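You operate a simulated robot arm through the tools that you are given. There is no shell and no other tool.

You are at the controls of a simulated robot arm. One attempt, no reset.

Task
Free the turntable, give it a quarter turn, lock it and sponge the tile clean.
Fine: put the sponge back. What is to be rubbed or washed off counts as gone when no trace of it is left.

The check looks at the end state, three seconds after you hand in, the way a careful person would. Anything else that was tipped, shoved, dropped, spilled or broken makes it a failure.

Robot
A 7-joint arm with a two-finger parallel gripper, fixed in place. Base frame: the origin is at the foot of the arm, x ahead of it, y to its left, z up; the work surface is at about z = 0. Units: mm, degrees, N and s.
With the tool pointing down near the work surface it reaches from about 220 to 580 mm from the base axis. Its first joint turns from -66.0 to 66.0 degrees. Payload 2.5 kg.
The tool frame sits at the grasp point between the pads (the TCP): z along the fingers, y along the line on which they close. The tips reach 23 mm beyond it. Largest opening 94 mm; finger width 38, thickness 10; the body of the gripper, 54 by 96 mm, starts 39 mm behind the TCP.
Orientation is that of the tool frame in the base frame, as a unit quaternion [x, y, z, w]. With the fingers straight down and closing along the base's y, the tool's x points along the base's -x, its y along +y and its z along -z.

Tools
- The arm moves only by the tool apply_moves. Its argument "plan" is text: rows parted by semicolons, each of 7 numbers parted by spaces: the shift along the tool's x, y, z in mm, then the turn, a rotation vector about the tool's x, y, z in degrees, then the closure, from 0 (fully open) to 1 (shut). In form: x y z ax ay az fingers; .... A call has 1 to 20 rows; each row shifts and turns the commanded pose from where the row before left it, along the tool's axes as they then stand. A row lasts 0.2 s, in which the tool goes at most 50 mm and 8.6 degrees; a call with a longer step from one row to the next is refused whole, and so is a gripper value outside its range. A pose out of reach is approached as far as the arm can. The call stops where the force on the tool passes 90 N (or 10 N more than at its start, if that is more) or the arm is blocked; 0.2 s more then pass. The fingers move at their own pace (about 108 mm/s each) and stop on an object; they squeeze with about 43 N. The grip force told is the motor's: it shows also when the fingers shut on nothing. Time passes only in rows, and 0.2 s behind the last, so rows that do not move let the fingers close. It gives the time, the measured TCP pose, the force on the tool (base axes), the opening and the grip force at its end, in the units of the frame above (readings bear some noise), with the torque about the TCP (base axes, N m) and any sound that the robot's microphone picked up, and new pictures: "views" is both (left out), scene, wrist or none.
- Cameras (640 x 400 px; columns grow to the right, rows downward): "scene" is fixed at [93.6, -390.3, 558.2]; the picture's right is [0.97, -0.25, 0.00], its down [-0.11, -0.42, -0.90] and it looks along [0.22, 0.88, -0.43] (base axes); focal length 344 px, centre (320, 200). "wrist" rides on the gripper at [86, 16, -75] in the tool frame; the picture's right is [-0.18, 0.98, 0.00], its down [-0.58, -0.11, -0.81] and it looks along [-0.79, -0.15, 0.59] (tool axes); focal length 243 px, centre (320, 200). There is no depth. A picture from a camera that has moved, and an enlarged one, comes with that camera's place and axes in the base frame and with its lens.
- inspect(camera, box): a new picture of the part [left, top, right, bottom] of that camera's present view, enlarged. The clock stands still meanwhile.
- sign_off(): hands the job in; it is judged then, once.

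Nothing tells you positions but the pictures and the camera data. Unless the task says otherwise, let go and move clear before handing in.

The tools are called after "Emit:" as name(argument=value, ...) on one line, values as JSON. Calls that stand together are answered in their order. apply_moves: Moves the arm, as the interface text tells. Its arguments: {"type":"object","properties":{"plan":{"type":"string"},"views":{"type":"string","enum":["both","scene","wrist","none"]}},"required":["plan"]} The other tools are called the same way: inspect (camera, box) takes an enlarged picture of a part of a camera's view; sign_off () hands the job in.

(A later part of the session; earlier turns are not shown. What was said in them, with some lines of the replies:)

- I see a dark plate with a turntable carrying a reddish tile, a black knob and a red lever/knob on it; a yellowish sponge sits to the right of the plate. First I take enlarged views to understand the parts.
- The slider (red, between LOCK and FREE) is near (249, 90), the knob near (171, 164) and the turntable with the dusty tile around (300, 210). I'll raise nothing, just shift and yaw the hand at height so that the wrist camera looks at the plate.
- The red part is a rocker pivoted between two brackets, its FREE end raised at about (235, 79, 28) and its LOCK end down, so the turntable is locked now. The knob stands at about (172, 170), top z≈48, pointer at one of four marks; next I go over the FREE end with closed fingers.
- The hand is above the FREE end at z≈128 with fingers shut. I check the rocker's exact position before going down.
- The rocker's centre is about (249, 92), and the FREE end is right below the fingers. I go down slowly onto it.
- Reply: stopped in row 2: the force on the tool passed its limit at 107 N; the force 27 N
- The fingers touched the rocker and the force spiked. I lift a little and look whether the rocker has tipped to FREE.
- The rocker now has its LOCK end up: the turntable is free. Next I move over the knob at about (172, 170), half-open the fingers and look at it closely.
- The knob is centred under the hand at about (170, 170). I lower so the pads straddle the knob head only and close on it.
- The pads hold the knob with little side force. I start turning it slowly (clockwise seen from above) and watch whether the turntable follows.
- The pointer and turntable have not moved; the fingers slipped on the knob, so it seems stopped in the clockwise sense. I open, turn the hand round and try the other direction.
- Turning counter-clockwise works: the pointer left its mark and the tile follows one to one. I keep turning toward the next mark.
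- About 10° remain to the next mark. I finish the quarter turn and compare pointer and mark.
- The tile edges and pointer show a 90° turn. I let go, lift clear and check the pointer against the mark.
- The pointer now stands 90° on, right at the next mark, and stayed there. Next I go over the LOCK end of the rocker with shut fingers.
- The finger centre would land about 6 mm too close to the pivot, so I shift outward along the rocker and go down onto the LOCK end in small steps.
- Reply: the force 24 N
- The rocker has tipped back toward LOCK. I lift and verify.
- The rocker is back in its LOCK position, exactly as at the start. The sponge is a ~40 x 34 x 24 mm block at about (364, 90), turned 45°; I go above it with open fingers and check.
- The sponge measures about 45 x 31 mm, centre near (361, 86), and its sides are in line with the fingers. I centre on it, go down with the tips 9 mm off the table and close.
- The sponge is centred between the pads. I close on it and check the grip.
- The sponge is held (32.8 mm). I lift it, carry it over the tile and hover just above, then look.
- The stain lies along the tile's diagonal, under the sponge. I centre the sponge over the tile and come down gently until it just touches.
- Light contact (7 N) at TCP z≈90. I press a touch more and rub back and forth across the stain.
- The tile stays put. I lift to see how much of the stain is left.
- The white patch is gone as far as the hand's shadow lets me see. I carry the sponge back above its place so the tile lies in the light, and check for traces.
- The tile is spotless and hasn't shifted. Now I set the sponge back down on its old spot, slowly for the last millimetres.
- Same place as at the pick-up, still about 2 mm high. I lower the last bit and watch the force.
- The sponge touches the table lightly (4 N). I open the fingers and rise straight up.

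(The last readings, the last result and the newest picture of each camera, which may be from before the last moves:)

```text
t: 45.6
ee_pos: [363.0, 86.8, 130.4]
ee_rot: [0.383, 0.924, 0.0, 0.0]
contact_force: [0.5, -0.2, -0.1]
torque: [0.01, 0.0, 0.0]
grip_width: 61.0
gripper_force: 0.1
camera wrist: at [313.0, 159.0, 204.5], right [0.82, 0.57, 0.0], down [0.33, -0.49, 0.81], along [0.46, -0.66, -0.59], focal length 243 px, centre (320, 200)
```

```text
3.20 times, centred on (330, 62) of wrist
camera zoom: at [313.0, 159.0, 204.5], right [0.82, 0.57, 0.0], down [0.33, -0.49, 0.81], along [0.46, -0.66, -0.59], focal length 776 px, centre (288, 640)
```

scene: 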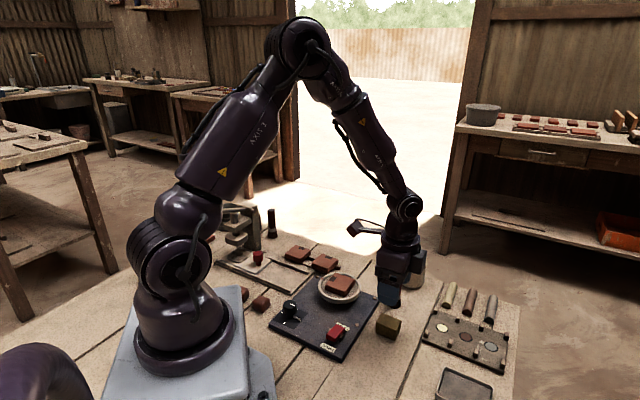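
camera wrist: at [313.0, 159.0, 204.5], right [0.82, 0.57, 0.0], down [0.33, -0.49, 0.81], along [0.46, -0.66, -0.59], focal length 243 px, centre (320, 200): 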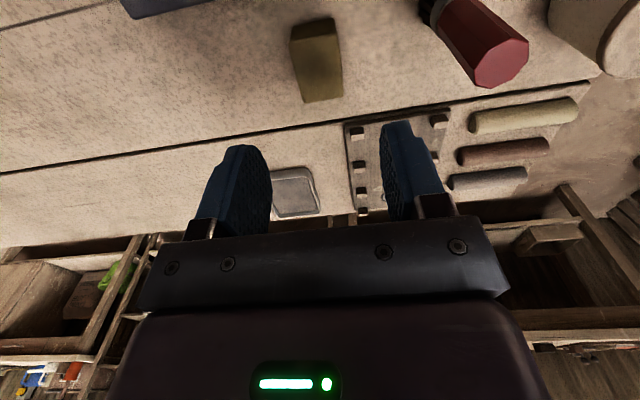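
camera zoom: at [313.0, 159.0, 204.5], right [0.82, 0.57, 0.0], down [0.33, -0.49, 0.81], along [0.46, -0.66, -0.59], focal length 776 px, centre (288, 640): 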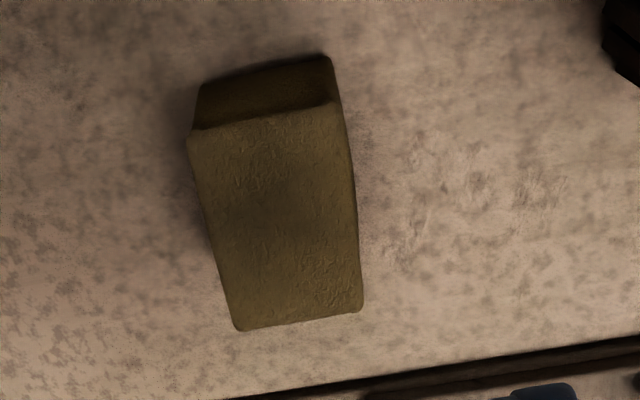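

The sponge is back on its spot to within about a millimetre. I rise well clear and make a last check of rocker, knob, tile and the rest.

Emit:
apply_moves(plan="0 0 -45 0 0 0 0.35; 0 0 -45 0 0 0 0.35; 0 0 -45 0 0 0 0; 0 0 -45 0 0 0 0; 0 0 0 0 0 0 0; 0 0 0 0 0 0 0")

Emit:
inspect(camera="scene", box=[250, 250, 410, 360])

Emit:
inspect(camera="scene", box=[310, 310, 370, 360])

Emit:
inspect(camera="scene", box=[325, 268, 358, 295])

Emit:
inspect(camera="scene", box=[260, 280, 330, 330])

Emit:
inspect(camera="scene", box=[200, 190, 340, 320])

```text
t: 47.0
ee_pos: [361.4, 85.0, 314.2]
ee_rot: [0.382, 0.924, -0.001, 0.0]
contact_force: [0.8, 0.4, -1.1]
torque: [-0.01, -0.01, 0.02]
grip_width: 93.9
gripper_force: 0.1
camera wrist: at [310.8, 157.5, 387.3], right [0.82, 0.57, 0.0], down [0.33, -0.49, 0.81], along [0.46, -0.66, -0.59], focal length 243 px, centre (320, 200)
```

scene: 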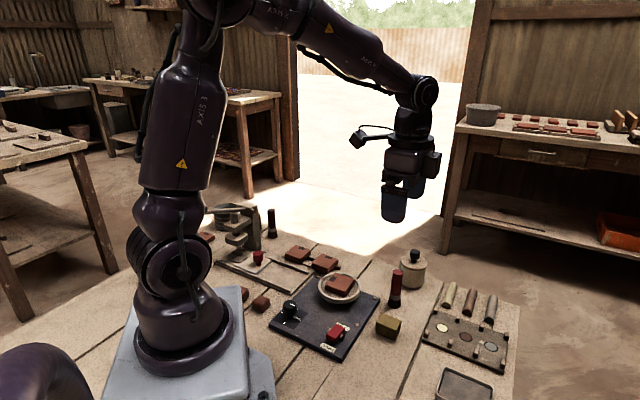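
wrist: 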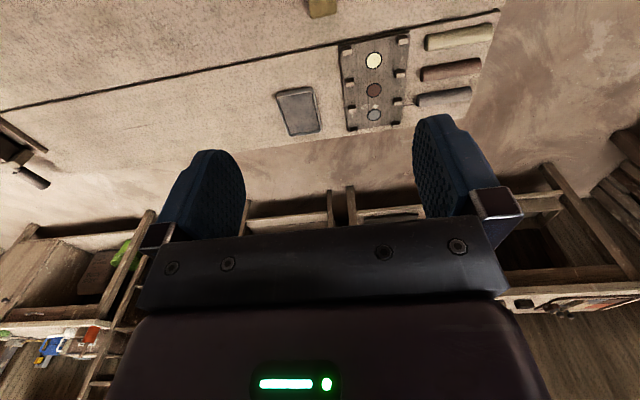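

```text
3.64 times, centred on (330, 305) of scene
camera zoom: at [93.6, -390.3, 558.2], right [0.97, -0.25, 0.0], down [-0.11, -0.42, -0.9], along [0.22, 0.88, -0.43], focal length 1251 px, centre (284, -182)
```

zoom: 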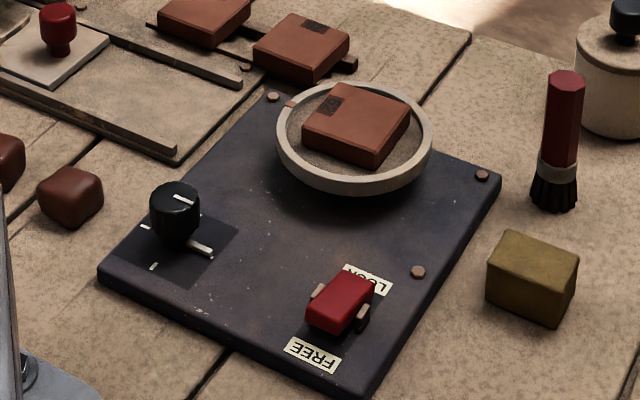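

```text
8.00 times, centred on (340, 335) of scene
camera zoom: at [93.6, -390.3, 558.2], right [0.97, -0.25, 0.0], down [-0.11, -0.42, -0.9], along [0.22, 0.88, -0.43], focal length 2753 px, centre (160, -880)
```

zoom: 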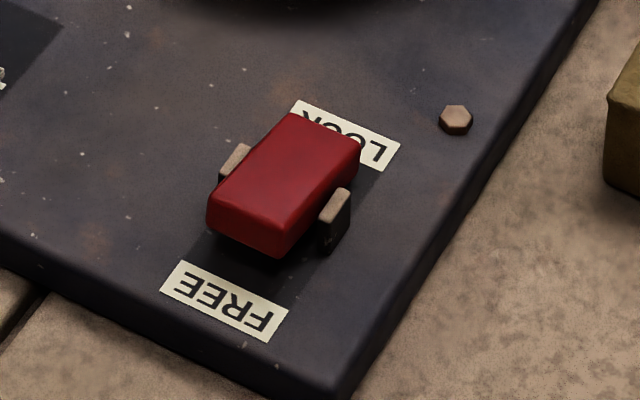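

```text
14.81 times, centred on (342, 282) of scene
camera zoom: at [93.6, -390.3, 558.2], right [0.97, -0.25, 0.0], down [-0.11, -0.42, -0.9], along [0.22, 0.88, -0.43], focal length 5098 px, centre (2, -1007)
```

zoom: 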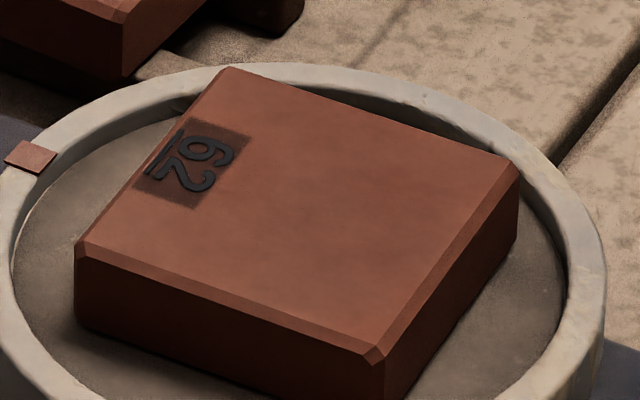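

```text
8.00 times, centred on (295, 305) of scene
camera zoom: at [93.6, -390.3, 558.2], right [0.97, -0.25, 0.0], down [-0.11, -0.42, -0.9], along [0.22, 0.88, -0.43], focal length 2753 px, centre (520, -640)
```

zoom: 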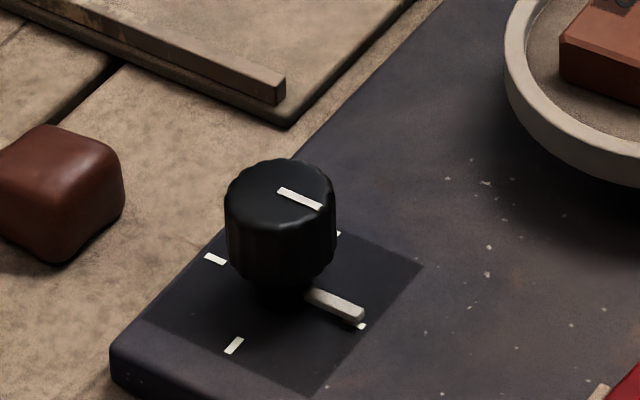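

```text
3.08 times, centred on (270, 255) of scene
camera zoom: at [93.6, -390.3, 558.2], right [0.97, -0.25, 0.0], down [-0.11, -0.42, -0.9], along [0.22, 0.88, -0.43], focal length 1059 px, centre (474, 31)
```

zoom: 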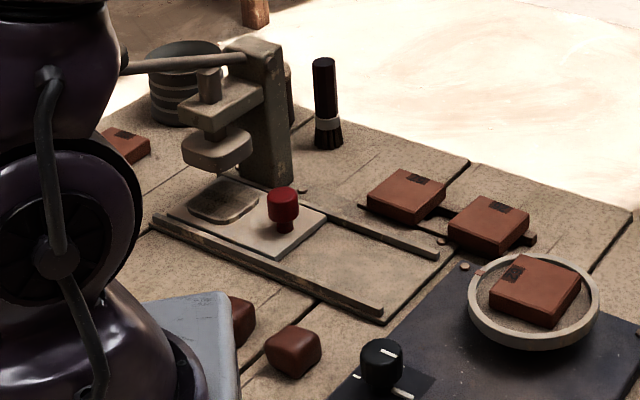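

Everything matches what was asked. The turntable is turned a quarter, the rocker is on LOCK, the tile is clean, the sponge is back, nothing else has moved and the arm is clear. I hand in.

Emit:
sign_off()

```text
The job is handed in.
```

The job is handed in. The turntable was freed, given a quarter turn and locked again, and the tile was sponged clean.

- **Turn:** the knob would not turn clockwise, so I turned it counter-clockwise. The pointer now sits at the next mark, and I measured about 89° of knob rotation, with the tile following.
- **Lock:** the red rocker is back in its LOCK position, looking the same as at the start.
- **Tile:** the close-up in full light shows no trace of the white stain, and the tile did not shift in the dish.
- **Sponge:** it is back on its original spot to within about a millimetre.

Nothing else on the bench looked moved in the last pictures. The fingers are open and the arm is well clear above the bench.
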